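You operate a simulated robot arm through the tools that you are given. There is no shell and no other tool.

You are at the controls of a simulated two-armed robot. One attempt, no reset.

JOB
Take the green cloth from the blue mat and lay it out flat on the top of the steel bench.
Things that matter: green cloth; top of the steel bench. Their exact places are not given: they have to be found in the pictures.

Only the result counts: the job must be done as asked and must still hold three seconds after the hand-in. Knocking over, shifting, dropping, spilling or breaking anything else fails it. Flat cloth is picked up by pressing the open fingertips on it (5 to 10 N) and closing them slowly along it; thin cloth reads only 2 to 8 mm in the jaws.

ROBOT AND FRAMES
Two 7-joint arms with two-finger parallel grippers on one trunk, on a base that moves. Base frame: it is fixed to the floor where the robot stands at the start and does not move with it; the origin is under the middle of the robot, x ahead of it, y to its left, z up; the surface under the hand at the start is at about z = 900. Lengths are in mm, angles in degrees, forces in N, time in s.
The left shoulder is at the start at [20, 113, 1222], the right one opposite. With the tool pointing down near the work surface each hand reaches from about 240 to 600 mm from the robot's upright axis, wherever it stands, measured 20 degrees to its own side. Places, roughly: top of the steel bench [0, 900, 900]. Payload 1.57 kg a hand.
Tool frame (each hand has its own): the origin (TCP) lies between the finger pads and is the grasp point; the fingertips stand 30 mm ahead of it; z points along the fingers, y is the line along which they close. Largest opening 80 mm; finger width 17, thickness 12; the body of the gripper, 40 by 82 mm, starts 80 mm behind the TCP.
Orientation is that of the tool frame in the base frame, as a unit quaternion [x, y, z, w]. With the fingers straight down and closing along the base's y, the tool's x points along the base's -x, its y along +y and its z along -z.

CONTROLS
- The arms move only by the tool arm_command. It takes "left_moves", "right_moves" or both (then of equal length, played together; a hand with none holds still); each is text: rows parted by semicolons, each of 7 numbers parted by spaces: the shift along the tool's x, y, z in m, then the turn, a rotation vector about the tool's x, y, z in degrees, then the opening, from 0 (shut) to 1 (fully open). In form: dx dy dz ax ay az fingers; .... A call has 1 to 20 rows; each row is the pose to reach, as a shift and turn from the pose commanded when the call began, along the tool's axes at that moment. A row lasts 0.2 s, in which the tool goes at most 50 mm and 8.6 degrees; a call with a longer step from one row to the next is refused whole, and so is a gripper value outside its range. Where a pose cannot be reached the arm comes as near as it can. A force on the tool above 40 N (or 10 N above the force at the start of the call, whichever is more), or a blocked arm, ends the call early, and 0.2 s more pass. Each finger travels about 45 mm/s and halts on what it meets, pressing with about 31 N; the grip force reading is that of the motor and also rises with nothing between the fingers. The clock runs only during rows and for 0.2 s after the last one: add rows that repeat a pose to give the fingers time. It gives the time, the measured TCP pose, the force on the tool (base axes), the opening and the grip force at its end, in the units of the frame above (readings bear some noise), with the torque about the TCP (base axes, N m) and any sound that the robot's microphone picked up.
- Cameras (640 x 400 px; columns grow to the right, rows downward): "scene" is now at [53.7, 59.7, 1343.5]; the picture's right is [0.67, -0.74, 0.00], its down [-0.40, -0.36, -0.84] and it looks along [0.62, 0.57, -0.54] (base axes); focal length 214 px, centre (320, 200). "left" rides on the left gripper at [72, 7, -122] in its tool frame; the picture's right is [-0.09, 1.00, 0.00], its down [-0.84, -0.08, -0.54] and it looks along [-0.54, -0.05, 0.84] (tool axes); focal length 238 px, centre (320, 200). "right" rides on the right gripper at [72, -7, -122] in its tool frame; the picture's right is [0.09, 1.00, 0.00], its down [-0.84, 0.08, -0.54] and it looks along [-0.54, 0.05, 0.84] (tool axes); focal length 238 px, centre (320, 200).
- get_image(camera): a new picture of that camera. The clock stands still meanwhile.
- slide_trunk(by): moves the trunk up (or, below 0, down) by that many mm; the arms and the scene camera ride with it, the base frame stays. It gives what a move gives, with no picture.
- roll_base(legs): drives the robot by 1 to 6 legs, each [ahead, left, turn to the left] in mm, mm and degrees, along the robot's own axes; the way and the turn of a leg run together, so that a leg with both is an arc; at most 1500 mm and 180 degrees a leg. The arms and the cameras ride along, it lands a little off, and it stops where it bumps. It gives what a move gives.
- turn_head(pan, tilt): turns the head with the scene camera to pan (to the left, within 80 degrees either way) and tilt (down, from -29 to 69), counted from straight ahead of the robot. It gives what a move gives.
- probe_pixels(camera, pixels): there is no depth. For up to 12 entries [column, row, z] of the newest picture of that camera ("zoom" is the newest enlarged one), the place [x, y] in the base frame at which the ray of that pixel passes the height z, good to about 3 mm, but the place of the scene camera against the robot may be out by one fixed shift of up to 25 mm in any direction. The clock stands still meanwhile.
- inspect(camera, box): a new picture of the part [left, top, right, bottom] of that camera's present view, enlarged. The clock stands still meanwhile.
- hand_in(): hands the job in; it is judged then, once.

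Open the grippers and draw the arms clear of the work before you hand the job in, unless the task says otherwise.

The tools are called as name(argument=value, ...) on one line, values as JSON. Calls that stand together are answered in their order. arm_command: Moves the arms, as the interface text tells. Its arguments: {"type":"object","properties":{"left_moves":{"type":"string"},"right_moves":{"type":"string"}},"required":[]} The other tools are called the same way: slide_trunk (by) moves the trunk up or down; roll_base (legs) drives the base; turn_head (pan, tilt) turns the head that bears the scene camera; get_image (camera) takes a picture; probe_pixels (camera, pixels) gives the place at which the rays of pixels pass given heights; inspect (camera, box) takes an enlarged picture of a part of a camera's view; hand_in () hands the job in.

At the start:

```text
time: 0.0
left_position: [269.3, 374.3, 1239.6]
left_orientation: [0.0, 1.0, 0.0, -0.001]
left_force: [-0.2, -0.3, -0.1]
left_ft_torque: [0.01, -0.03, -0.01]
left_width: 79.8
left_grip_force: 0.0
right_position: [400.3, 28.5, 1166.8]
right_orientation: [0.0, 1.0, -0.001, 0.001]
right_force: [0.4, -0.8, -0.3]
right_ft_torque: [0.04, 0.01, 0.04]
right_width: 79.8
right_grip_force: 0.0
trunk travel left (down, up): [-275.0, 295.0]
robot x, y, heading: [-0.3, -3.1, 0.0]
head pan, tilt (commanded): [42.2, 32.7]
```

scene: 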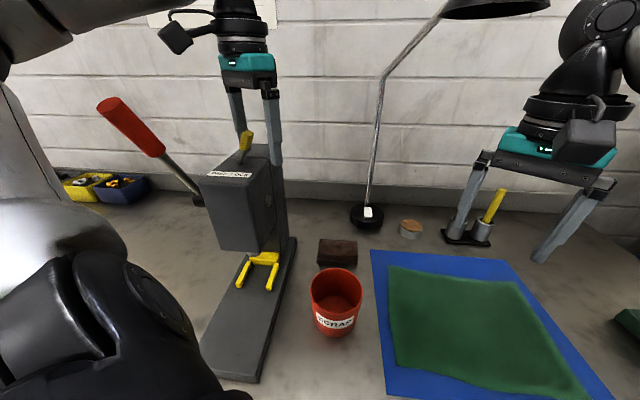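
right: 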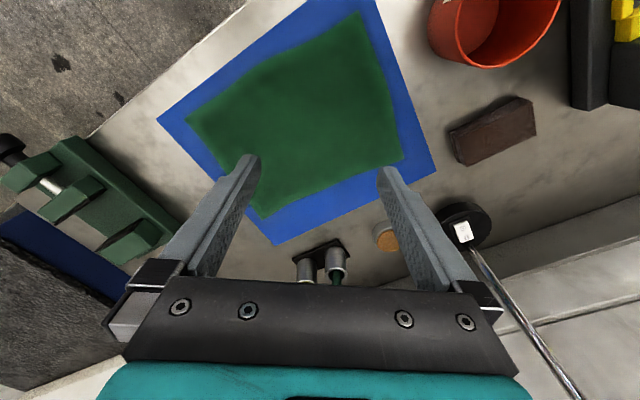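
left: 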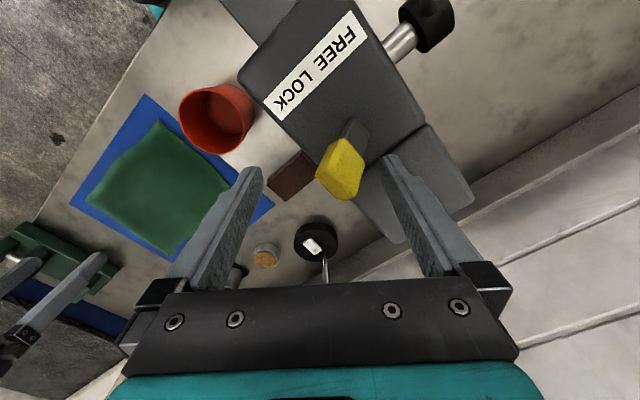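

The scene picture shows the green cloth on the blue mat (cloth corners about (388,265), (520,282), (590,398), (395,365)). I probe those points at the bench height and turn the head to the left to find the steel bench.

probe_pixels(camera="scene", pixels=[[388, 265, 900], [520, 282, 900], [590, 398, 900], [395, 365, 900], [370, 250, 900], [505, 260, 900], [335, 335, 900], [368, 215, 900]])

probe_pixels(camera="right", pixels=[[358, 12, 900], [185, 118, 900], [262, 218, 900], [404, 158, 900], [374, 0, 900], [157, 120, 900], [274, 245, 900], [437, 170, 900]])

turn_head(pan=80, tilt=35)

get_image(camera="scene")

```text
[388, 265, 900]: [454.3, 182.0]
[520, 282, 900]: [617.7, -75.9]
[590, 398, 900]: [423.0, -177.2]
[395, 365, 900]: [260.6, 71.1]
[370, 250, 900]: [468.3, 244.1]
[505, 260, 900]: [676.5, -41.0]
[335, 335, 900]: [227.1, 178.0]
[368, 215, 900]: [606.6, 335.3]
```

```text
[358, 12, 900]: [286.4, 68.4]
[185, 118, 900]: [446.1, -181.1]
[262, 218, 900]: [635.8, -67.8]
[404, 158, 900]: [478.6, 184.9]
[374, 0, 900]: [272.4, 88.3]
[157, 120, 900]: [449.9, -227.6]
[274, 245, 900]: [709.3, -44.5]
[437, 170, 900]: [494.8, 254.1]
```

```text
time: 1.0
left_position: [267.7, 374.1, 1240.3]
left_orientation: [0.0, 1.0, 0.001, 0.0]
left_force: [0.2, 1.4, 0.6]
left_ft_torque: [-0.04, -0.01, 0.0]
left_width: 79.7
left_grip_force: 0.0
right_position: [399.4, 29.0, 1168.1]
right_orientation: [0.0, 1.0, 0.001, 0.0]
right_force: [-0.4, -0.1, 0.1]
right_ft_torque: [0.03, 0.0, 0.01]
right_width: 80.0
right_grip_force: 0.1
trunk travel left (down, up): [-275.0, 295.0]
robot x, y, heading: [-1.8, 2.5, 0.0]
head pan, tilt (commanded): [80.0, 35.0]
```

```text
taken
```

scene: 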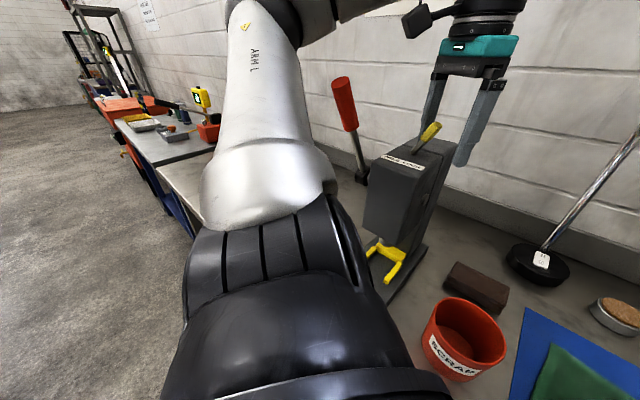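

The head now looks left along the wall; at about (120-220, 110-230) there are further benches partly hidden behind the left arm. I enlarge that region.

inspect(camera="scene", box=[60, 0, 260, 250])

inspect(camera="right", box=[140, 0, 480, 260])

```text
1.60 times, centred on (160, 125) of scene
```

zoom: 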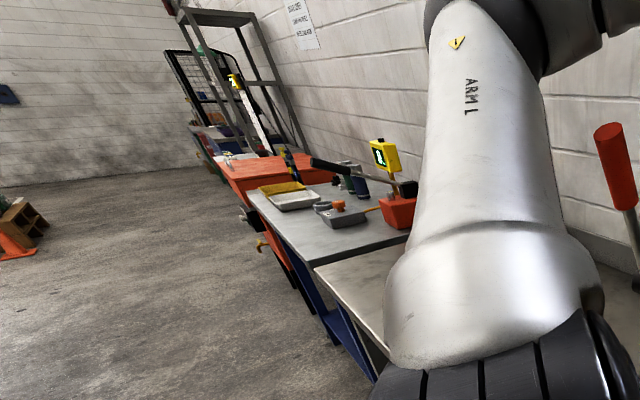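

```text
1.54 times, centred on (310, 130) of right
```

zoom: 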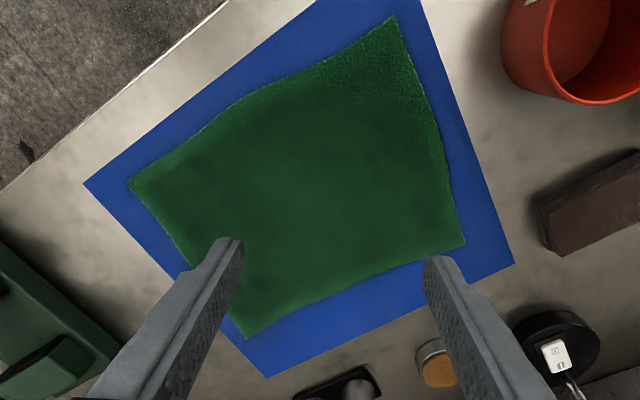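

The steel bench seems to be the grey top with trays at zoom (250-400, 185-260), past the light-coloured bench. I probe its edges, and the front edge of the near bench, to get the geometry.

inspect(camera="scene", box=[90, 80, 230, 260])

probe_pixels(camera="scene", pixels=[[156, 166, 900], [117, 120, 900], [214, 147, 900], [193, 235, 900], [165, 170, 900], [150, 125, 900], [175, 138, 900], [207, 138, 900]])

get_image(camera="right")

probe_pixels(camera="right", pixels=[[90, 135, 900], [245, 2, 900], [358, 12, 900], [185, 118, 900], [262, 218, 900], [404, 158, 900]])

```text
2.22 times, centred on (160, 170) of scene
```

zoom: 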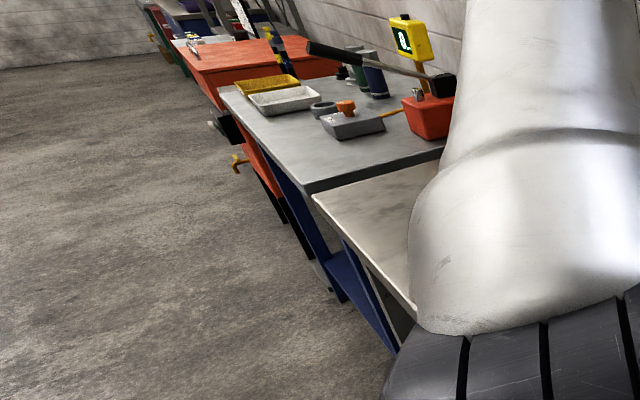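

```text
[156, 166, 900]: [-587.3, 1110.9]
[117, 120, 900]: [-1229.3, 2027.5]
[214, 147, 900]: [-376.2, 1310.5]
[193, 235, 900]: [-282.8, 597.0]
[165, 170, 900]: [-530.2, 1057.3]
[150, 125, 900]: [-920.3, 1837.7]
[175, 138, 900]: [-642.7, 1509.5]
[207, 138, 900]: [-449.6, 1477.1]
```

```text
taken
```

right: 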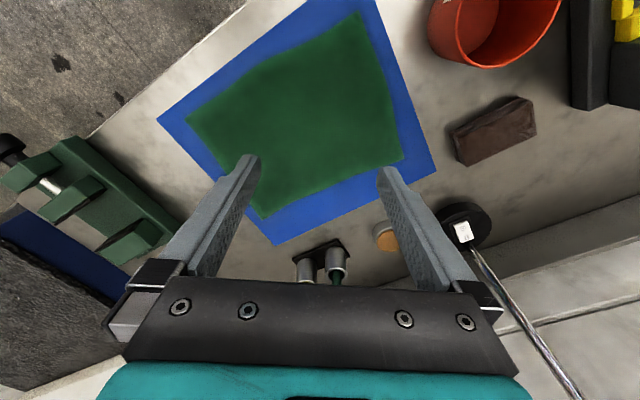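

```text
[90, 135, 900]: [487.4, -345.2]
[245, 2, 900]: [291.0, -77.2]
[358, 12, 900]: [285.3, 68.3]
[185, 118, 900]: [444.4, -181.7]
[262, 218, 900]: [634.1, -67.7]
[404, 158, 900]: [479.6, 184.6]
```

The left gripper hangs right by the press head, and the yellow knob at left (342,170) may be between its fingers. Before moving anything sideways I look at it closely in both cameras.

inspect(camera="scene", box=[320, 40, 540, 300])

inspect(camera="left", box=[200, 0, 480, 260])

```text
1.54 times, centred on (430, 170) of scene
```

zoom: 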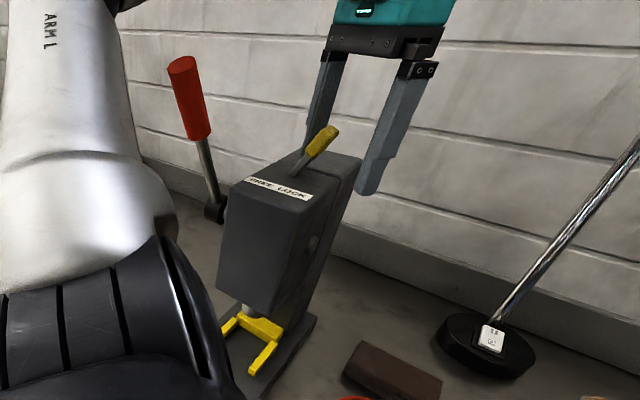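

```text
1.54 times, centred on (340, 130) of left
```

zoom: 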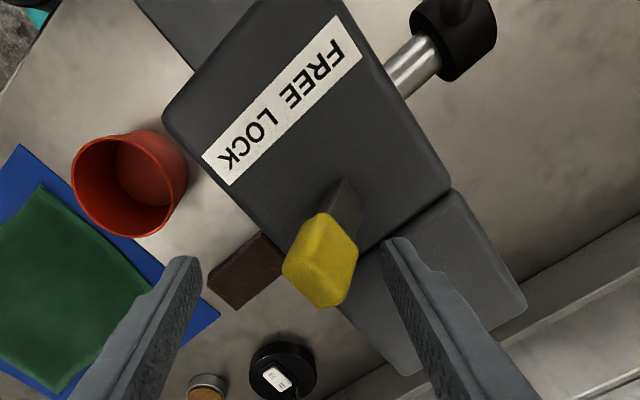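

The yellow lever of the press sits right between/below the left fingers, so I lift the left hand straight up (tool -z) before anything else.

arm_command(left_moves="0 0 -0.03 0 0 0 1; 0 0 -0.07 0 0 0 1; 0 0 -0.11 0 0 0 1; 0 0 -0.15 0 0 0 1; 0 0 -0.18 0 0 0 1; 0 0 -0.18 0 0 0 1")

get_image(camera="left")

get_image(camera="scene")

```text
time: 2.4
left_position: [267.2, 370.9, 1393.9]
left_orientation: [0.0, 1.0, 0.001, 0.001]
left_force: [-1.2, 0.9, -0.2]
left_ft_torque: [0.06, -0.04, -0.04]
left_width: 79.9
left_grip_force: 0.1
left hand out of reach, approached as far as the arm can: row 5, 6
right_position: [399.4, 30.1, 1167.8]
right_orientation: [0.0, 1.0, 0.0, 0.0]
right_force: [0.2, -0.2, 0.4]
right_ft_torque: [0.03, 0.0, 0.03]
right_width: 80.1
right_grip_force: 0.1
trunk travel left (down, up): [-275.0, 295.0]
robot x, y, heading: [-1.1, -0.2, 0.1]
head pan, tilt (commanded): [80.0, 35.0]
```

```text
taken
```

left: 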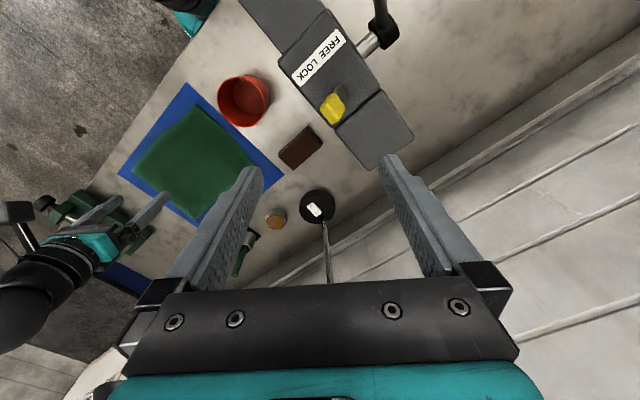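

```text
taken
```

scene: 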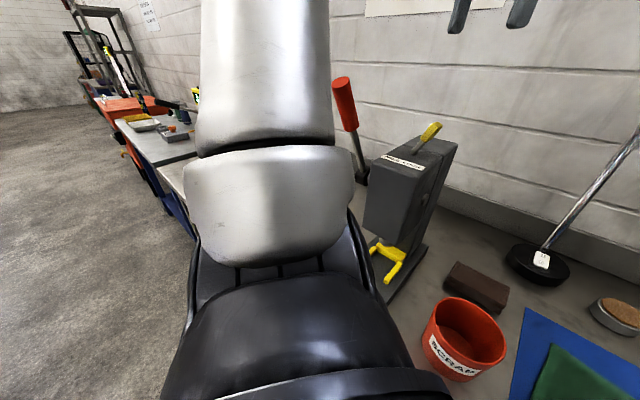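

The left hand is now clear above the press (z 1394). To see the surfaces on the left without driving, I turn the left hand about its own axis by -80° so that its camera looks to base +y.

arm_command(left_moves="0 0 0 0 0 -8 1; 0 0 0 0 0 -16 1; 0 0 0 0 0 -24 1; 0 0 0 0 0 -32 1; 0 0 0 0 0 -40 1; 0 0 0 0 0 -48 1; 0 0 0 0 0 -56 1; 0 0 0 0 0 -64 1; 0 0 0 0 0 -72 1; 0 0 0 0 0 -80 1; 0 0 0 0 0 -80 1")

get_image(camera="left")

```text
time: 4.8
left_position: [267.7, 371.7, 1394.3]
left_orientation: [-0.644, 0.765, -0.001, 0.0]
left_force: [0.5, 1.1, 1.0]
left_ft_torque: [-0.01, 0.04, 0.0]
left_width: 79.9
left_grip_force: 0.0
right_position: [401.2, 29.5, 1169.0]
right_orientation: [-0.001, 1.0, -0.001, -0.001]
right_force: [0.8, -0.3, 0.1]
right_ft_torque: [0.01, -0.02, 0.02]
right_width: 80.1
right_grip_force: 0.1
trunk travel left (down, up): [-275.0, 295.0]
robot x, y, heading: [0.8, 1.2, 0.1]
head pan, tilt (commanded): [80.0, 35.0]
```

```text
taken
```

left: 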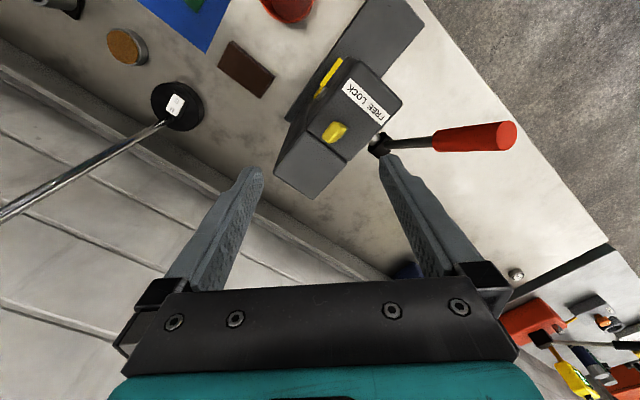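

The light bench ends at the dark strip from (608,243) to (510,300), and the grey steel bench begins just past it with an orange box and trays at (530-620, 300-370). I probe those points.

probe_pixels(camera="left", pixels=[[608, 243, 900], [515, 297, 900], [620, 255, 900], [637, 280, 900], [516, 272, 900], [540, 345, 900], [600, 310, 900], [425, 5, 900], [383, 145, 1120], [505, 137, 1290], [345, 130, 1200], [400, 270, 900]])

inspect(camera="left", box=[460, 220, 640, 400])

```text
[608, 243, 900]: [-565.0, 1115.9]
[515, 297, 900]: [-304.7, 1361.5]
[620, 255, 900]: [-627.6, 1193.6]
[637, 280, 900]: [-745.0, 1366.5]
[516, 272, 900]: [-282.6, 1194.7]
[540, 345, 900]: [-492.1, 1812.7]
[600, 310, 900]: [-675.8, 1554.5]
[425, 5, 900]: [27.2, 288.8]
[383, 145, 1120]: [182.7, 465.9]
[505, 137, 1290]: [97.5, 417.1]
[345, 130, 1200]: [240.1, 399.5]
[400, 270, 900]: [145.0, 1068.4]
```

```text
2.22 times, centred on (550, 310) of left
```

zoom: 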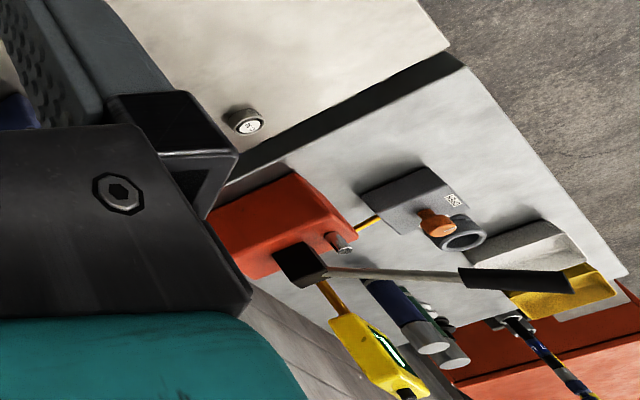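

The steel-like bench with trays is far (front corner near (-600,1150)), while the rough place given, (0,900), falls on the bare light-grey top left of the press, so I have to look at that area properly. First I look to the right and rear-right to check the floor for backing off.

turn_head(pan=-80, tilt=35)

get_image(camera="scene")

turn_head(pan=0, tilt=50)

get_image(camera="scene")

```text
time: 7.3
left_position: [267.7, 372.5, 1394.0]
left_orientation: [-0.643, 0.766, -0.001, 0.0]
left_force: [0.0, -0.6, -0.2]
left_ft_torque: [-0.02, 0.0, -0.01]
left_width: 79.9
left_grip_force: 0.0
right_position: [400.7, 29.6, 1168.7]
right_orientation: [0.0, 1.0, 0.0, 0.0]
right_force: [0.0, 0.0, 0.5]
right_ft_torque: [-0.01, -0.02, 0.02]
right_width: 80.1
right_grip_force: 0.1
trunk travel left (down, up): [-275.0, 295.0]
robot x, y, heading: [1.5, -1.0, 0.3]
head pan, tilt (commanded): [-80.0, 35.0]
```

```text
taken
```

scene: 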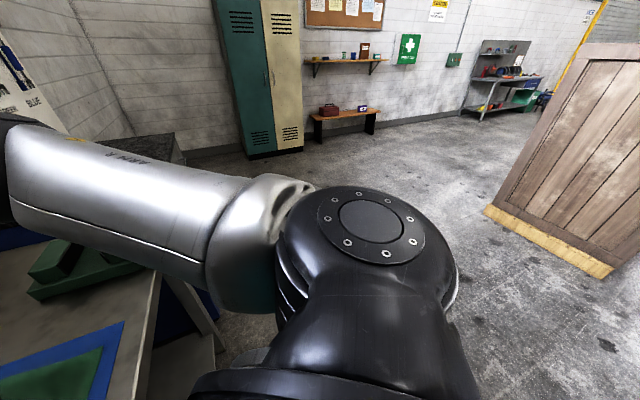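

```text
time: 8.8
left_position: [268.4, 371.7, 1393.3]
left_orientation: [-0.643, 0.766, 0.0, 0.001]
left_force: [-0.8, -0.5, -0.2]
left_ft_torque: [0.01, -0.03, 0.0]
left_width: 79.8
left_grip_force: 0.0
right_position: [399.6, 29.1, 1167.3]
right_orientation: [0.0, 1.0, -0.001, 0.0]
right_force: [0.2, -0.4, -0.7]
right_ft_torque: [-0.01, -0.01, -0.01]
right_width: 80.3
right_grip_force: 0.0
trunk travel left (down, up): [-275.0, 295.0]
robot x, y, heading: [1.2, -1.0, -0.0]
head pan, tilt (commanded): [0.0, 50.0]
```

```text
taken
```

scene: 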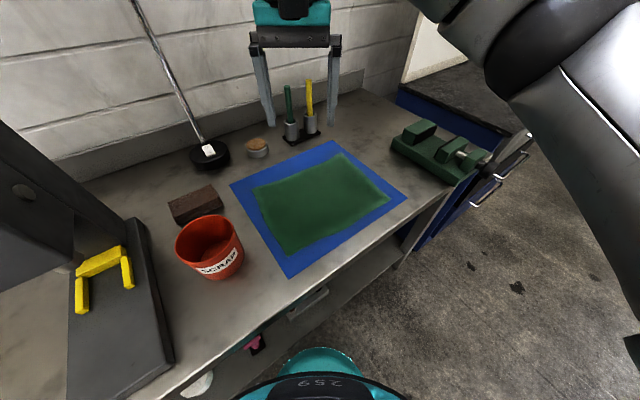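

From here the near bench looks like a worn metal bench with an under-shelf, so both benches must be viewed closely. I check the distance of the wooden crate at the rear right before backing off.

turn_head(pan=-80, tilt=35)

get_image(camera="scene")

probe_pixels(camera="scene", pixels=[[490, 212, 0], [600, 275, 0], [638, 255, 0], [225, 365, 0], [145, 390, 900], [160, 265, 900]])

```text
time: 10.4
left_position: [268.5, 371.3, 1394.8]
left_orientation: [-0.642, 0.767, -0.002, 0.001]
left_force: [-0.5, 0.6, -0.4]
left_ft_torque: [-0.02, 0.0, 0.01]
left_width: 80.0
left_grip_force: 0.2
right_position: [398.7, 29.5, 1168.7]
right_orientation: [0.0, 1.0, 0.0, 0.0]
right_force: [0.1, 0.4, 0.3]
right_ft_torque: [0.0, -0.03, 0.0]
right_width: 80.1
right_grip_force: 0.0
trunk travel left (down, up): [-275.0, 295.0]
robot x, y, heading: [3.8, 0.0, 0.1]
head pan, tilt (commanded): [-80.0, 35.0]
```

```text
taken
```

scene: 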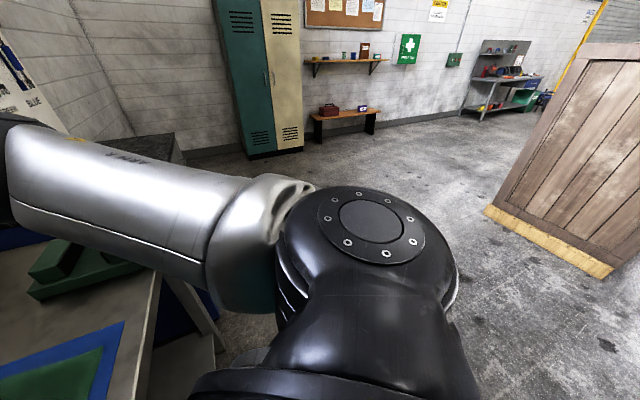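

```text
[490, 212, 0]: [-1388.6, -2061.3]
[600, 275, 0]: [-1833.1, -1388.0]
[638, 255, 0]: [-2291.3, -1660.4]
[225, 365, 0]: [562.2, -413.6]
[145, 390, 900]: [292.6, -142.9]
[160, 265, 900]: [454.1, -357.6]
```

The crate is more than 2 m off, and the floor behind-right is clear. I back off 400 mm perpendicular to the bench front (direction (-0.8,-0.6)), keeping the heading; the hands ride clear above the cloth and bucket.

roll_base(legs=[[-320, -240, 0]])

turn_head(pan=60, tilt=30)

get_image(camera="scene")

```text
time: 12.9
left_position: [-58.5, 135.2, 1393.9]
left_orientation: [-0.644, 0.765, -0.001, 0.001]
left_force: [-0.4, 0.3, -0.7]
left_ft_torque: [0.01, 0.02, 0.0]
left_width: 79.9
left_grip_force: 0.2
right_position: [73.6, -206.7, 1168.9]
right_orientation: [0.0, 1.0, 0.0, 0.0]
right_force: [-1.0, -0.1, 0.4]
right_ft_torque: [0.0, 0.0, 0.01]
right_width: 80.0
right_grip_force: 0.0
trunk travel left (down, up): [-275.0, 295.0]
robot x, y, heading: [-330.6, -234.8, -0.1]
head pan, tilt (commanded): [-80.0, 35.0]
```

```text
time: 15.1
left_position: [-58.0, 136.1, 1394.0]
left_orientation: [-0.644, 0.765, 0.0, -0.001]
left_force: [0.5, 0.3, 0.6]
left_ft_torque: [0.02, 0.0, -0.03]
left_width: 80.1
left_grip_force: 0.1
right_position: [74.2, -207.2, 1167.8]
right_orientation: [0.0, 1.0, 0.0, 0.0]
right_force: [0.6, 0.4, 0.3]
right_ft_torque: [0.01, 0.0, 0.02]
right_width: 80.1
right_grip_force: 0.0
trunk travel left (down, up): [-275.0, 295.0]
robot x, y, heading: [-328.9, -235.5, -0.2]
head pan, tilt (commanded): [60.0, 30.0]
```

```text
taken
```

scene: 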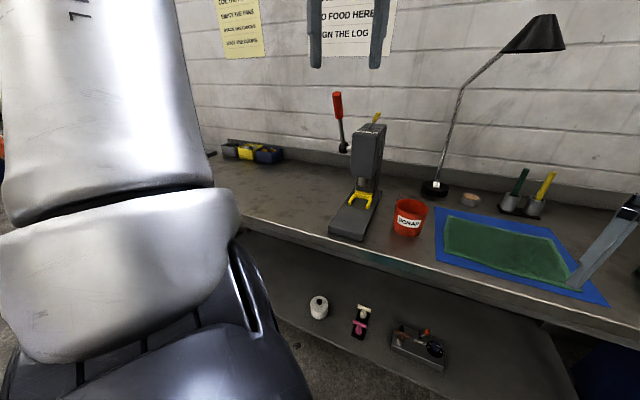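

The near bench shows a steel top with a rim and a steel under-shelf; the top left of the press (about (270,185)) is bare. I turn the robot 37° left to face the bench squarely, well clear of it, and look again.

roll_base(legs=[[0, 0, 37]])

get_image(camera="scene")

get_image(camera="left")

```text
time: 17.2
left_position: [-333.8, 222.3, 1393.9]
left_orientation: [0.851, -0.525, 0.0, -0.001]
left_force: [-0.1, 0.0, -0.5]
left_ft_torque: [0.01, -0.01, -0.02]
left_width: 80.0
left_grip_force: 0.0
right_position: [-23.3, 26.2, 1167.8]
right_orientation: [-0.315, 0.949, 0.0, 0.0]
right_force: [-0.8, -0.3, 0.6]
right_ft_torque: [0.02, -0.01, 0.02]
right_width: 80.0
right_grip_force: 0.0
trunk travel left (down, up): [-275.0, 295.0]
robot x, y, heading: [-323.4, -235.1, 36.5]
head pan, tilt (commanded): [60.0, 30.0]
```

```text
taken
```

scene: 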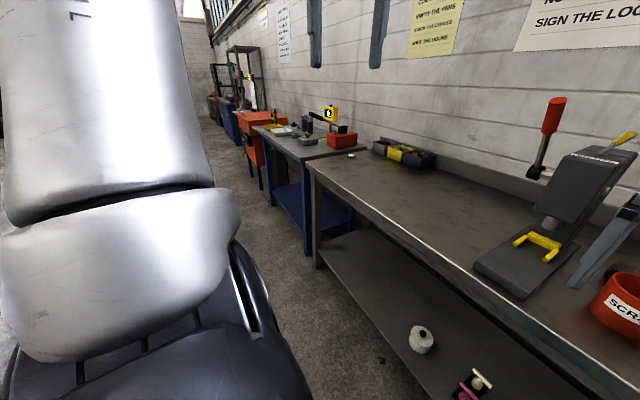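

```text
taken
```

left: 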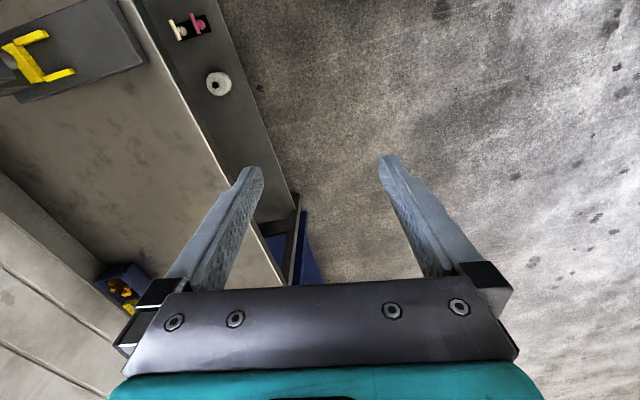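

Now it is clear: the near bench is the all-steel bench (steel legs and shelf), while the next one has a blue frame; the rough place (0,900) is its bare part left of the press. I probe the edges and the objects around that free area.

probe_pixels(camera="scene", pixels=[[310, 163, 900], [450, 262, 900], [560, 348, 900], [352, 155, 900], [375, 153, 900], [432, 167, 900], [475, 262, 900], [525, 298, 900], [535, 190, 900], [410, 165, 900]])

probe_pixels(camera="left", pixels=[[120, 5, 900], [170, 80, 900], [225, 180, 900], [277, 283, 900], [95, 270, 900], [60, 230, 900], [15, 100, 900], [148, 62, 900]])

inspect(camera="scene", box=[290, 90, 560, 260])

```text
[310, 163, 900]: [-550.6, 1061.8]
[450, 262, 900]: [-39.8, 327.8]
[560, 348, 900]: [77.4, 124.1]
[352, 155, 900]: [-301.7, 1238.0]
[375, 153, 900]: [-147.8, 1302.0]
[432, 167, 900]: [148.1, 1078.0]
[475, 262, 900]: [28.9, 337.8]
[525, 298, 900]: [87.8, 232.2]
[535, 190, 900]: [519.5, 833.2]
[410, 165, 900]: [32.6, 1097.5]
```

```text
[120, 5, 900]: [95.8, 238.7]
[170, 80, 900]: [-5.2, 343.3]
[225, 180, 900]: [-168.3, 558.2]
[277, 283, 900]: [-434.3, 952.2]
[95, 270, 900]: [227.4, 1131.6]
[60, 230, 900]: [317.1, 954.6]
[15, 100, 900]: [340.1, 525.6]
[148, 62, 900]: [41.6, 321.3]
```

```text
2.35 times, centred on (425, 175) of scene
```

zoom: 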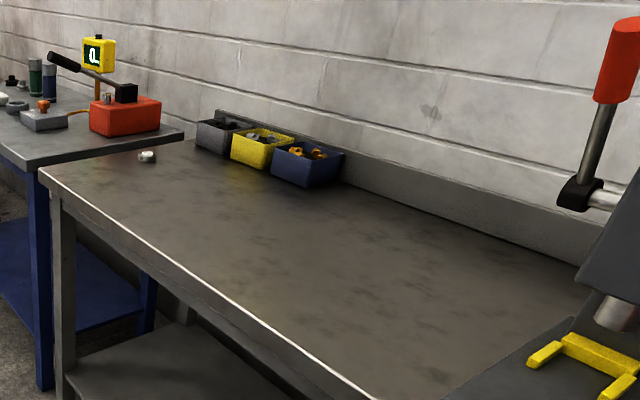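

The bare steel top left of the press is the target zone (front edge on d≈193 mm with the bench heading about 35°). While backed off, I bring both hands to symmetric ready poses (about 320 ahead, ±112 sideways, z 1200) and turn the left hand back.

arm_command(left_moves="0.0246 -0.0096 0.0194 0 0 8 1; 0.0492 -0.0191 0.0388 0 0 16 1; 0.0738 -0.0287 0.0582 0 0 24 1; 0.0984 -0.0382 0.0776 0 0 32 1; 0.123 -0.0478 0.097 0 0 40 1; 0.1476 -0.0574 0.1164 0 0 48 1; 0.1722 -0.0669 0.1358 0 0 56 1; 0.1968 -0.0765 0.1552 0 0 64 1; 0.2214 -0.086 0.1746 0 0 72 1; 0.246 -0.0956 0.194 0 0 80 1; 0.246 -0.0956 0.194 0 0 80 1", right_moves="0.008 -0.0144 -0.0032 0 0 0 1; 0.016 -0.0288 -0.0064 0 0 0 1; 0.024 -0.0432 -0.0096 0 0 0 1; 0.032 -0.0576 -0.0128 0 0 0 1; 0.04 -0.072 -0.016 0 0 0 1; 0.048 -0.0864 -0.0192 0 0 0 1; 0.056 -0.1008 -0.0224 0 0 0 1; 0.064 -0.1152 -0.0256 0 0 0 1; 0.072 -0.1296 -0.0288 0 0 0 1; 0.08 -0.144 -0.032 0 0 0 1; 0.08 -0.144 -0.032 0 0 0 1")

turn_head(pan=0, tilt=30)

get_image(camera="scene")

```text
time: 19.6
left_position: [-135.1, 46.4, 1199.3]
left_orientation: [-0.313, 0.95, 0.001, 0.002]
left_force: [0.1, 1.1, -0.6]
left_ft_torque: [0.01, 0.0, 0.0]
left_width: 80.1
left_grip_force: 0.0
right_position: [-2.0, -135.4, 1198.8]
right_orientation: [-0.314, 0.949, 0.0, 0.0]
right_force: [-0.1, 0.7, -1.4]
right_ft_torque: [0.02, -0.01, 0.01]
right_width: 80.0
right_grip_force: 0.1
trunk travel left (down, up): [-275.0, 295.0]
robot x, y, heading: [-323.8, -235.4, 36.8]
head pan, tilt (commanded): [60.0, 30.0]
```

```text
time: 20.9
left_position: [-133.9, 46.6, 1199.4]
left_orientation: [-0.316, 0.949, 0.001, 0.001]
left_force: [0.2, 0.6, 0.4]
left_ft_torque: [-0.01, 0.01, 0.04]
left_width: 79.9
left_grip_force: 0.0
right_position: [0.8, -134.7, 1199.0]
right_orientation: [-0.315, 0.949, 0.0, 0.0]
right_force: [-0.7, -0.2, -0.4]
right_ft_torque: [0.0, -0.01, 0.02]
right_width: 80.0
right_grip_force: 0.0
trunk travel left (down, up): [-275.0, 295.0]
robot x, y, heading: [-325.1, -237.4, 36.9]
head pan, tilt (commanded): [0.0, 30.0]
```

```text
taken
```

scene: 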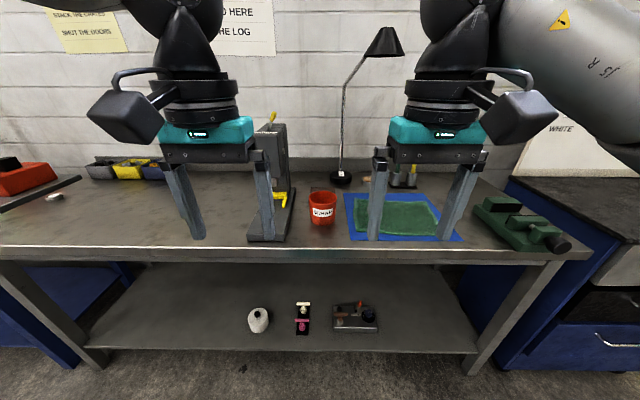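

Both hands are symmetric and the whole steel bench is in view. I now turn 5° right to line up with the cloth (its edges lie at about 31.5°) and drive in front of it, hands high at z≈1200.

roll_base(legs=[[0, 0, -5.3], [390, -208, 0]])

turn_head(pan=0, tilt=50)

get_image(camera="scene")

get_image(camera="right")

get_image(camera="left")

```text
time: 24.1
left_position: [333.5, 54.4, 1198.9]
left_orientation: [-0.272, 0.962, 0.0, -0.001]
left_force: [-0.2, 0.0, 0.0]
left_ft_torque: [-0.04, 0.0, -0.06]
left_width: 80.0
left_grip_force: 0.1
right_position: [451.8, -139.2, 1199.1]
right_orientation: [-0.272, 0.962, 0.0, 0.001]
right_force: [0.7, -0.4, 0.0]
right_ft_torque: [-0.01, 0.02, 0.0]
right_width: 79.8
right_grip_force: 0.0
trunk travel left (down, up): [-275.0, 295.0]
robot x, y, heading: [118.8, -210.0, 31.6]
head pan, tilt (commanded): [0.0, 30.0]
```

```text
time: 25.0
left_position: [332.4, 55.1, 1198.2]
left_orientation: [-0.273, 0.962, 0.0, 0.0]
left_force: [-0.1, -0.3, -0.4]
left_ft_torque: [-0.01, 0.01, 0.03]
left_width: 80.1
left_grip_force: 0.1
right_position: [451.2, -138.6, 1198.7]
right_orientation: [-0.272, 0.962, 0.0, 0.0]
right_force: [0.2, 0.2, -0.3]
right_ft_torque: [0.0, 0.01, 0.05]
right_width: 79.8
right_grip_force: 0.0
trunk travel left (down, up): [-275.0, 295.0]
robot x, y, heading: [113.4, -209.6, 31.3]
head pan, tilt (commanded): [0.0, 50.0]
```

```text
taken
```

scene: 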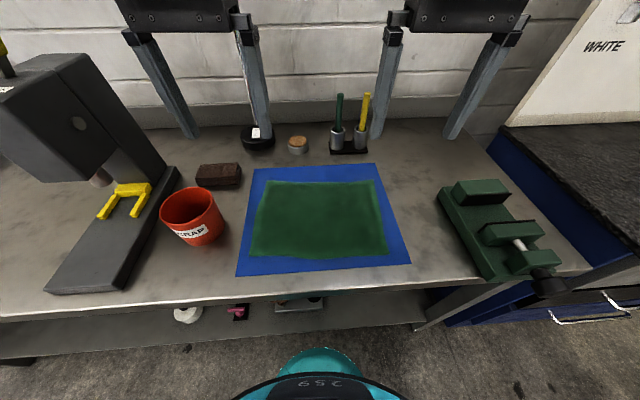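

```text
taken
```

right: 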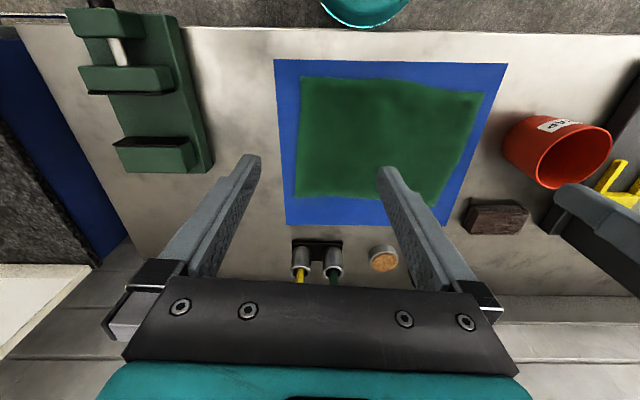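

```text
taken
```

left: 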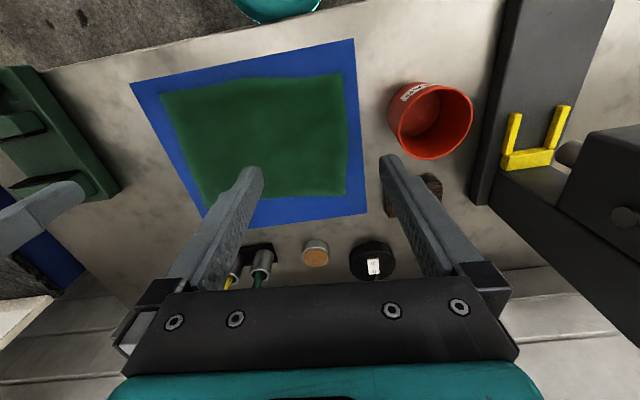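

The robot stands squarely before the cloth. I probe the cloth and mat corners from both hand cameras (accurate) to place the grasps.

probe_pixels(camera="right", pixels=[[302, 77, 903], [482, 95, 903], [296, 196, 903], [440, 198, 903], [390, 79, 903], [275, 60, 900], [507, 64, 900], [287, 225, 900], [444, 224, 900]])

probe_pixels(camera="left", pixels=[[160, 95, 903], [341, 73, 903], [346, 194, 903], [205, 203, 903], [250, 78, 903], [130, 83, 900], [354, 39, 900], [367, 211, 900]])

inspect(camera="right", box=[260, 40, 520, 240])

inspect(camera="left", box=[120, 30, 380, 240])

```text
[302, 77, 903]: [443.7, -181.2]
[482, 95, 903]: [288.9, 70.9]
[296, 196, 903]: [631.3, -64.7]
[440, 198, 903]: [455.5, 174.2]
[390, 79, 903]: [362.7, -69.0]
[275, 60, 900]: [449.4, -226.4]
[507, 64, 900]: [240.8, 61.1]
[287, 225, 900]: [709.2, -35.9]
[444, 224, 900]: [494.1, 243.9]
```

```text
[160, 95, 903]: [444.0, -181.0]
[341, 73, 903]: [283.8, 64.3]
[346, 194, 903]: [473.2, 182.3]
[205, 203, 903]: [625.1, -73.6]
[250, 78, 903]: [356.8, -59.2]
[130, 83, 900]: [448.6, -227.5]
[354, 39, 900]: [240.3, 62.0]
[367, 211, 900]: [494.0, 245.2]
```

```text
2.00 times, centred on (390, 140) of right
```

zoom: 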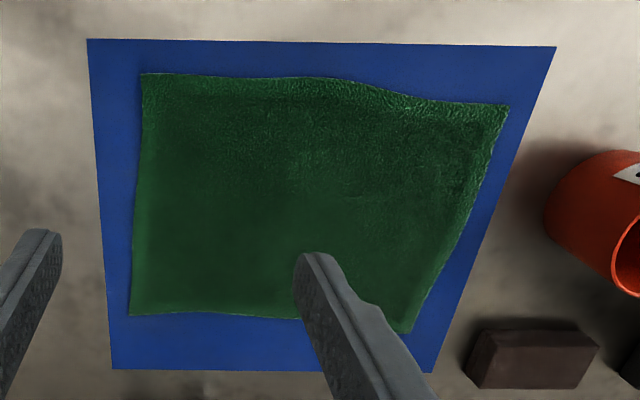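

```text
1.90 times, centred on (250, 135) of left
```

zoom: 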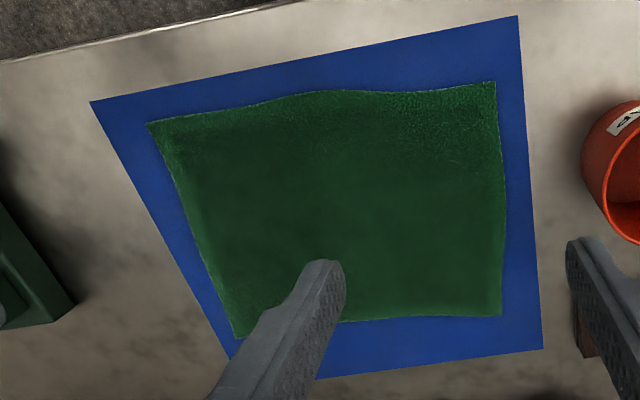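

The cloth corners in the robot-aligned frame give the near edge about 30 mm in front of the hands' line, and each hand is ~33 mm in from a side edge. I shift slightly inward/backward, half-close the fingers and descend to TCP z≈950 (tips at 920).

arm_command(left_moves="0.0066 -0.0077 0.04 0 0 0 0.5; 0.0066 -0.0077 0.085 0 0 0 0.5; 0.0066 -0.0077 0.13 0 0 0 0.5; 0.0066 -0.0077 0.17 0 0 0 0.5; 0.0066 -0.0077 0.205 0 0 0 0.5; 0.0066 -0.0077 0.23 0 0 0 0.5; 0.0066 -0.0077 0.246 0 0 0 0.5; 0.0066 -0.0077 0.246 0 0 0 0.5", right_moves="0.0069 0.0076 0.04 0 0 0 0.5; 0.0069 0.0076 0.085 0 0 0 0.5; 0.0069 0.0076 0.13 0 0 0 0.5; 0.0069 0.0076 0.17 0 0 0 0.5; 0.0069 0.0076 0.205 0 0 0 0.5; 0.0069 0.0076 0.23 0 0 0 0.5; 0.0069 0.0076 0.246 0 0 0 0.5; 0.0069 0.0076 0.246 0 0 0 0.5")

get_image(camera="left")

get_image(camera="right")

get_image(camera="scene")

```text
time: 26.8
left_position: [330.9, 46.9, 953.3]
left_orientation: [-0.273, 0.962, 0.0, 0.001]
left_force: [-0.1, -1.0, -1.0]
left_ft_torque: [0.01, -0.02, 0.0]
left_width: 40.0
left_grip_force: 0.1
right_position: [441.4, -136.9, 951.5]
right_orientation: [-0.273, 0.962, -0.001, 0.0]
right_force: [-0.7, 0.2, 0.4]
right_ft_torque: [0.01, 0.0, -0.01]
right_width: 39.9
right_grip_force: 0.2
trunk travel left (down, up): [-275.0, 295.0]
robot x, y, heading: [117.3, -210.2, 31.4]
head pan, tilt (commanded): [0.0, 50.0]
```

```text
taken
```

left: 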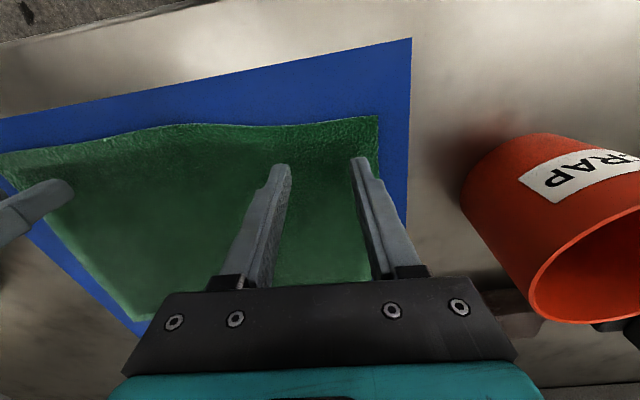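

```text
taken
```

right: 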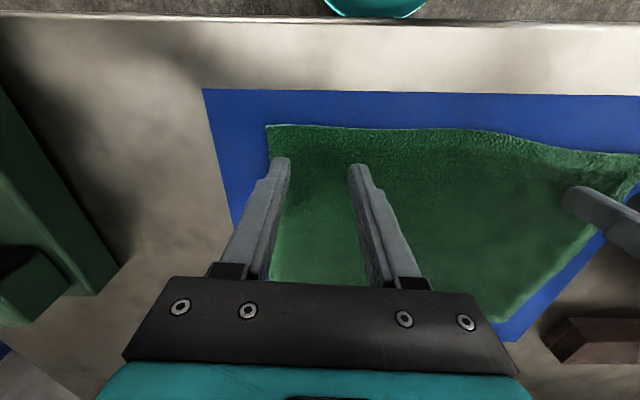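

```text
taken
```

scene: 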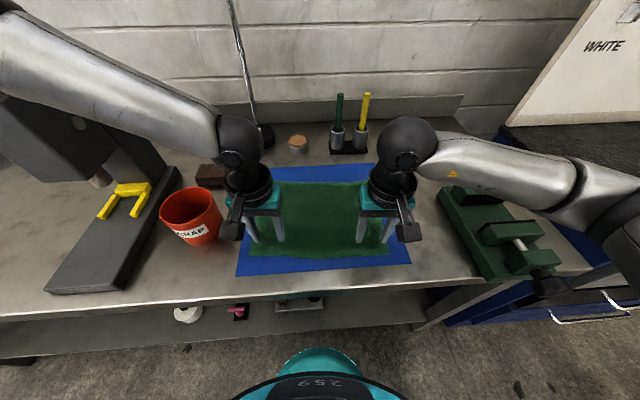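

The fingers hover about 15-20 mm over the cloth, both well inside its near corners. The left forearm passes close to the press in the scene view, so I check its clearance to the red lever by panning left.

turn_head(pan=50, tilt=25)

get_image(camera="scene")

```text
time: 28.0
left_position: [331.7, 45.9, 953.8]
left_orientation: [-0.272, 0.962, 0.0, 0.0]
left_force: [1.1, 0.2, -0.5]
left_ft_torque: [-0.04, -0.03, 0.0]
left_width: 39.8
left_grip_force: 0.0
right_position: [440.4, -136.6, 951.4]
right_orientation: [-0.272, 0.962, 0.0, 0.001]
right_force: [0.0, 0.8, 0.1]
right_ft_torque: [0.0, 0.01, 0.02]
right_width: 39.8
right_grip_force: 0.0
trunk travel left (down, up): [-275.0, 295.0]
robot x, y, heading: [116.2, -208.6, 31.3]
head pan, tilt (commanded): [50.0, 25.0]
```

```text
taken
```

scene: 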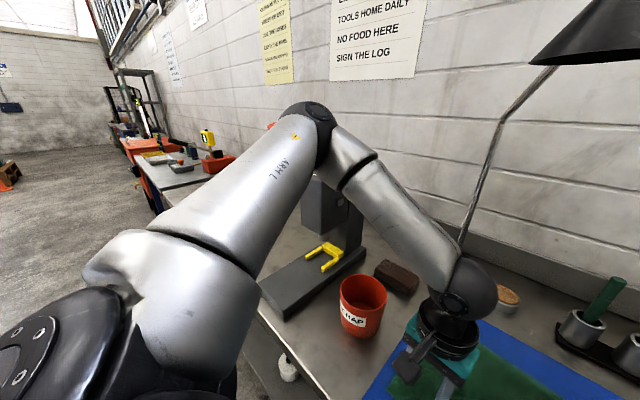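

The left elbow is clear of the press lever (about 8 cm by my estimate) and forces are nil. I lower both hands gently by about 13 mm and read the forces.

arm_command(left_moves="0 0 0.005 0 0 0 0.5; 0 0 0.009 0 0 0 0.5; 0 0 0.013 0 0 0 0.5; 0 0 0.014 0 0 0 0.5; 0 0 0.014 0 0 0 0.5", right_moves="0 0 0.005 0 0 0 0.5; 0 0 0.009 0 0 0 0.5; 0 0 0.012 0 0 0 0.5; 0 0 0.012 0 0 0 0.5; 0 0 0.012 0 0 0 0.5")

```text
time: 29.2
left_position: [331.1, 46.4, 939.9]
left_orientation: [-0.272, 0.962, 0.0, 0.001]
left_force: [0.3, -0.8, 0.2]
left_ft_torque: [0.02, -0.01, -0.01]
left_width: 40.1
left_grip_force: 0.1
left hand out of reach, approached as far as the arm can: row 4, 5
right_position: [439.4, -136.3, 939.9]
right_orientation: [-0.271, 0.963, 0.0, -0.001]
right_force: [-0.5, 0.4, -0.4]
right_ft_torque: [0.01, 0.02, -0.03]
right_width: 40.0
right_grip_force: 0.1
trunk travel left (down, up): [-275.0, 295.0]
robot x, y, heading: [120.2, -211.0, 31.5]
head pan, tilt (commanded): [50.0, 25.0]
```

The left arm reports its reach limit at z≈940, so the hands are too close in for comfort. I raise both hands 40 mm, back the base 75 mm (also moving the elbow away from the press), and then re-extend the hands.

arm_command(left_moves="0 0 -0.02 0 0 0 0.5; 0 0 -0.04 0 0 0 0.5; 0 0 -0.04 0 0 0 0.5", right_moves="0 0 -0.02 0 0 0 0.5; 0 0 -0.04 0 0 0 0.5; 0 0 -0.04 0 0 0 0.5")

roll_base(legs=[[-75, 0, 0]])

arm_command(left_moves="-0.025 0 0 0 0 0 0.5; -0.05 0 0 0 0 0 0.5; -0.075 0 0 0 0 0 0.5; -0.075 0 0 0 0 0 0.5", right_moves="-0.025 0 0 0 0 0 0.5; -0.05 0 0 0 0 0 0.5; -0.075 0 0 0 0 0 0.5; -0.075 0 0 0 0 0 0.5")

get_image(camera="scene")

get_image(camera="left")

get_image(camera="right")

```text
time: 30.0
left_position: [331.4, 45.4, 981.1]
left_orientation: [-0.272, 0.962, 0.0, -0.001]
left_force: [0.3, 0.2, 0.5]
left_ft_torque: [-0.01, -0.01, -0.01]
left_width: 40.1
left_grip_force: 0.1
right_position: [441.4, -136.0, 980.5]
right_orientation: [-0.272, 0.962, 0.0, -0.001]
right_force: [0.6, 0.4, 0.1]
right_ft_torque: [-0.01, 0.0, -0.04]
right_width: 40.0
right_grip_force: 0.0
trunk travel left (down, up): [-275.0, 295.0]
robot x, y, heading: [115.0, -209.4, 31.5]
head pan, tilt (commanded): [50.0, 25.0]
```

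```text
time: 31.0
left_position: [266.4, 6.3, 981.0]
left_orientation: [-0.273, 0.962, 0.001, 0.001]
left_force: [-0.9, -0.4, -0.1]
left_ft_torque: [0.02, -0.02, -0.01]
left_width: 40.1
left_grip_force: 0.0
right_position: [376.7, -175.8, 980.1]
right_orientation: [-0.273, 0.962, 0.0, 0.0]
right_force: [0.2, 0.4, 0.8]
right_ft_torque: [0.0, -0.05, 0.02]
right_width: 40.1
right_grip_force: 0.0
trunk travel left (down, up): [-275.0, 295.0]
robot x, y, heading: [53.7, -251.2, 31.5]
head pan, tilt (commanded): [50.0, 25.0]
```

```text
time: 32.0
left_position: [329.1, 49.7, 985.3]
left_orientation: [-0.272, 0.962, -0.001, 0.001]
left_force: [-0.1, -1.1, 0.3]
left_ft_torque: [0.04, -0.01, 0.02]
left_width: 39.9
left_grip_force: 0.0
left hand out of reach, approached as far as the arm can: row 3, 4
right_position: [442.0, -138.4, 981.7]
right_orientation: [-0.271, 0.963, 0.0, 0.0]
right_force: [-0.2, 0.3, -0.3]
right_ft_torque: [-0.01, 0.0, 0.01]
right_width: 40.0
right_grip_force: 0.0
trunk travel left (down, up): [-275.0, 295.0]
robot x, y, heading: [55.4, -248.2, 31.5]
head pan, tilt (commanded): [50.0, 25.0]
```

```text
taken
```

scene: 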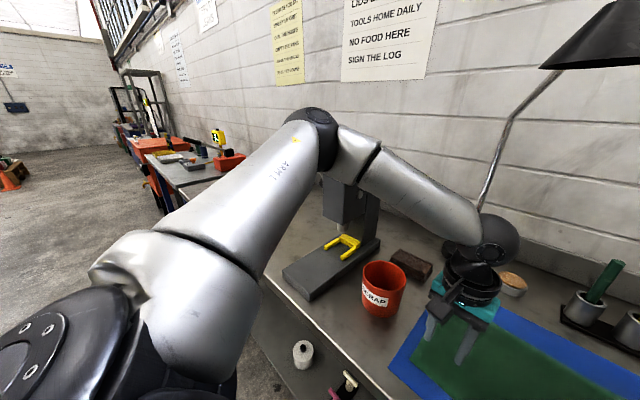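

```text
taken
```

left: 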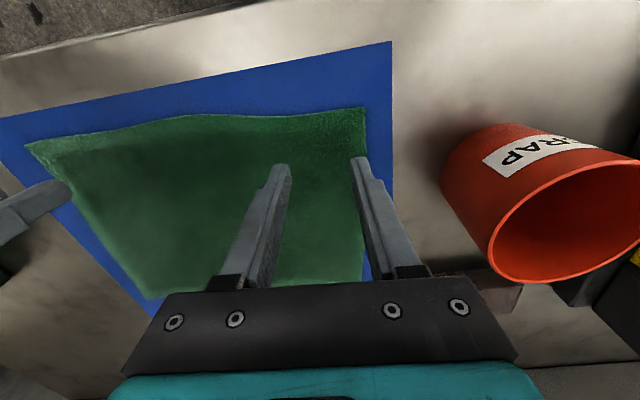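

```text
taken
```

right: 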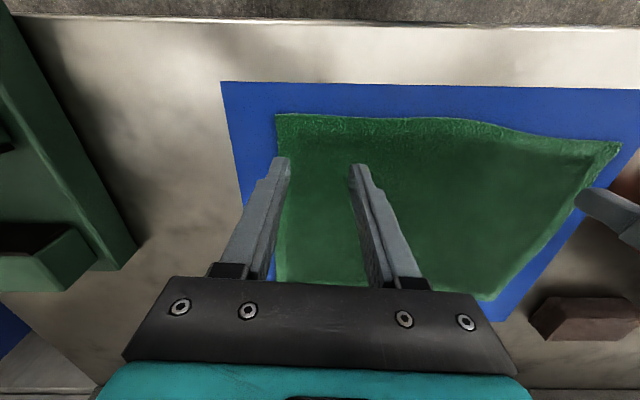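

The left arm still reports a limit, and in the scene view its elbow (310,130) sits much higher than the right one, so its posture drifted. I raise both hands clear and back off from the bench to sort out the left arm posture safely.

arm_command(left_moves="0 0 -0.04 0 0 0 0.5; 0 0 -0.08 0 0 0 0.5; 0 0 -0.12 0 0 0 0.5; 0 0 -0.16 0 0 0 0.5; 0 0 -0.2 0 0 0 0.5; 0 0 -0.2 0 0 0 0.5", right_moves="0 0 -0.04 0 0 0 0.5; 0 0 -0.08 0 0 0 0.5; 0 0 -0.12 0 0 0 0.5; 0 0 -0.16 0 0 0 0.5; 0 0 -0.2 0 0 0 0.5; 0 0 -0.2 0 0 0 0.5")

roll_base(legs=[[-450, 0, 0]])

get_image(camera="scene")

turn_head(pan=-50, tilt=25)

get_image(camera="scene")

```text
time: 33.4
left_position: [328.6, 48.0, 1182.0]
left_orientation: [-0.272, 0.962, 0.0, 0.001]
left_force: [0.8, 0.3, 1.5]
left_ft_torque: [-0.06, 0.0, -0.02]
left_width: 39.9
left_grip_force: 0.2
right_position: [441.4, -136.3, 1179.8]
right_orientation: [-0.273, 0.962, 0.0, -0.001]
right_force: [0.3, -0.6, 0.0]
right_ft_torque: [0.01, -0.02, 0.0]
right_width: 40.0
right_grip_force: 0.0
trunk travel left (down, up): [-275.0, 295.0]
robot x, y, heading: [58.0, -250.4, 31.8]
head pan, tilt (commanded): [50.0, 25.0]
```

```text
time: 36.1
left_position: [-60.1, -191.2, 1183.8]
left_orientation: [-0.273, 0.962, 0.001, 0.001]
left_force: [-0.7, 0.1, -0.5]
left_ft_torque: [0.0, 0.02, -0.01]
left_width: 39.7
left_grip_force: 0.0
right_position: [51.8, -375.3, 1179.1]
right_orientation: [-0.272, 0.962, 0.0, 0.0]
right_force: [-0.2, -1.0, -0.3]
right_ft_torque: [0.05, -0.02, 0.02]
right_width: 40.1
right_grip_force: 0.1
trunk travel left (down, up): [-275.0, 295.0]
robot x, y, heading: [-334.0, -486.6, 31.8]
head pan, tilt (commanded): [50.0, 25.0]
```

```text
taken
```

scene: 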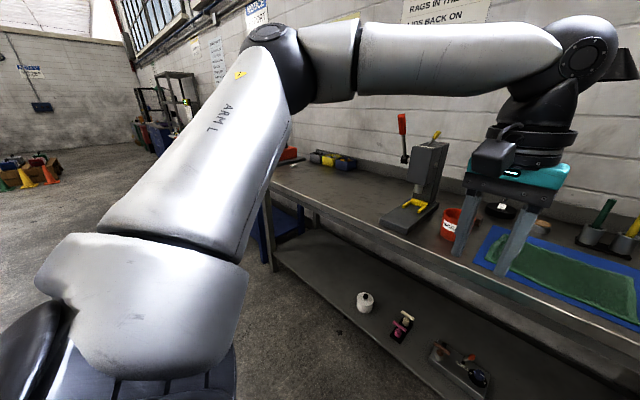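

```text
time: 37.9
left_position: [-59.4, -190.8, 1183.1]
left_orientation: [-0.273, 0.962, 0.0, 0.001]
left_force: [0.0, -0.9, 0.4]
left_ft_torque: [-0.03, -0.04, 0.03]
left_width: 40.1
left_grip_force: 0.1
right_position: [53.5, -374.7, 1180.6]
right_orientation: [-0.273, 0.962, 0.0, 0.0]
right_force: [-0.5, -0.1, 0.0]
right_ft_torque: [-0.02, 0.01, -0.01]
right_width: 40.0
right_grip_force: 0.0
trunk travel left (down, up): [-275.0, 295.0]
robot x, y, heading: [-330.6, -491.4, 31.8]
head pan, tilt (commanded): [-50.0, 25.0]
```

```text
taken
```

scene: 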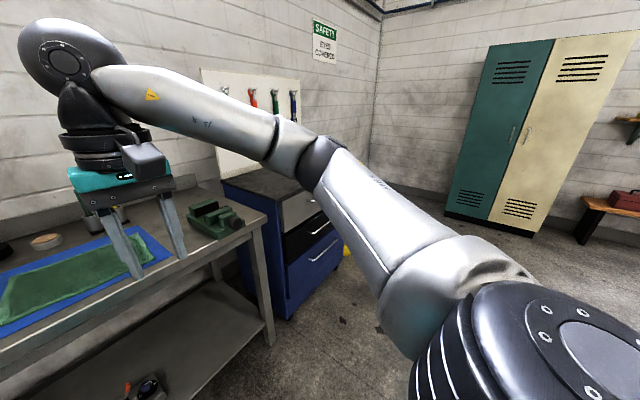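

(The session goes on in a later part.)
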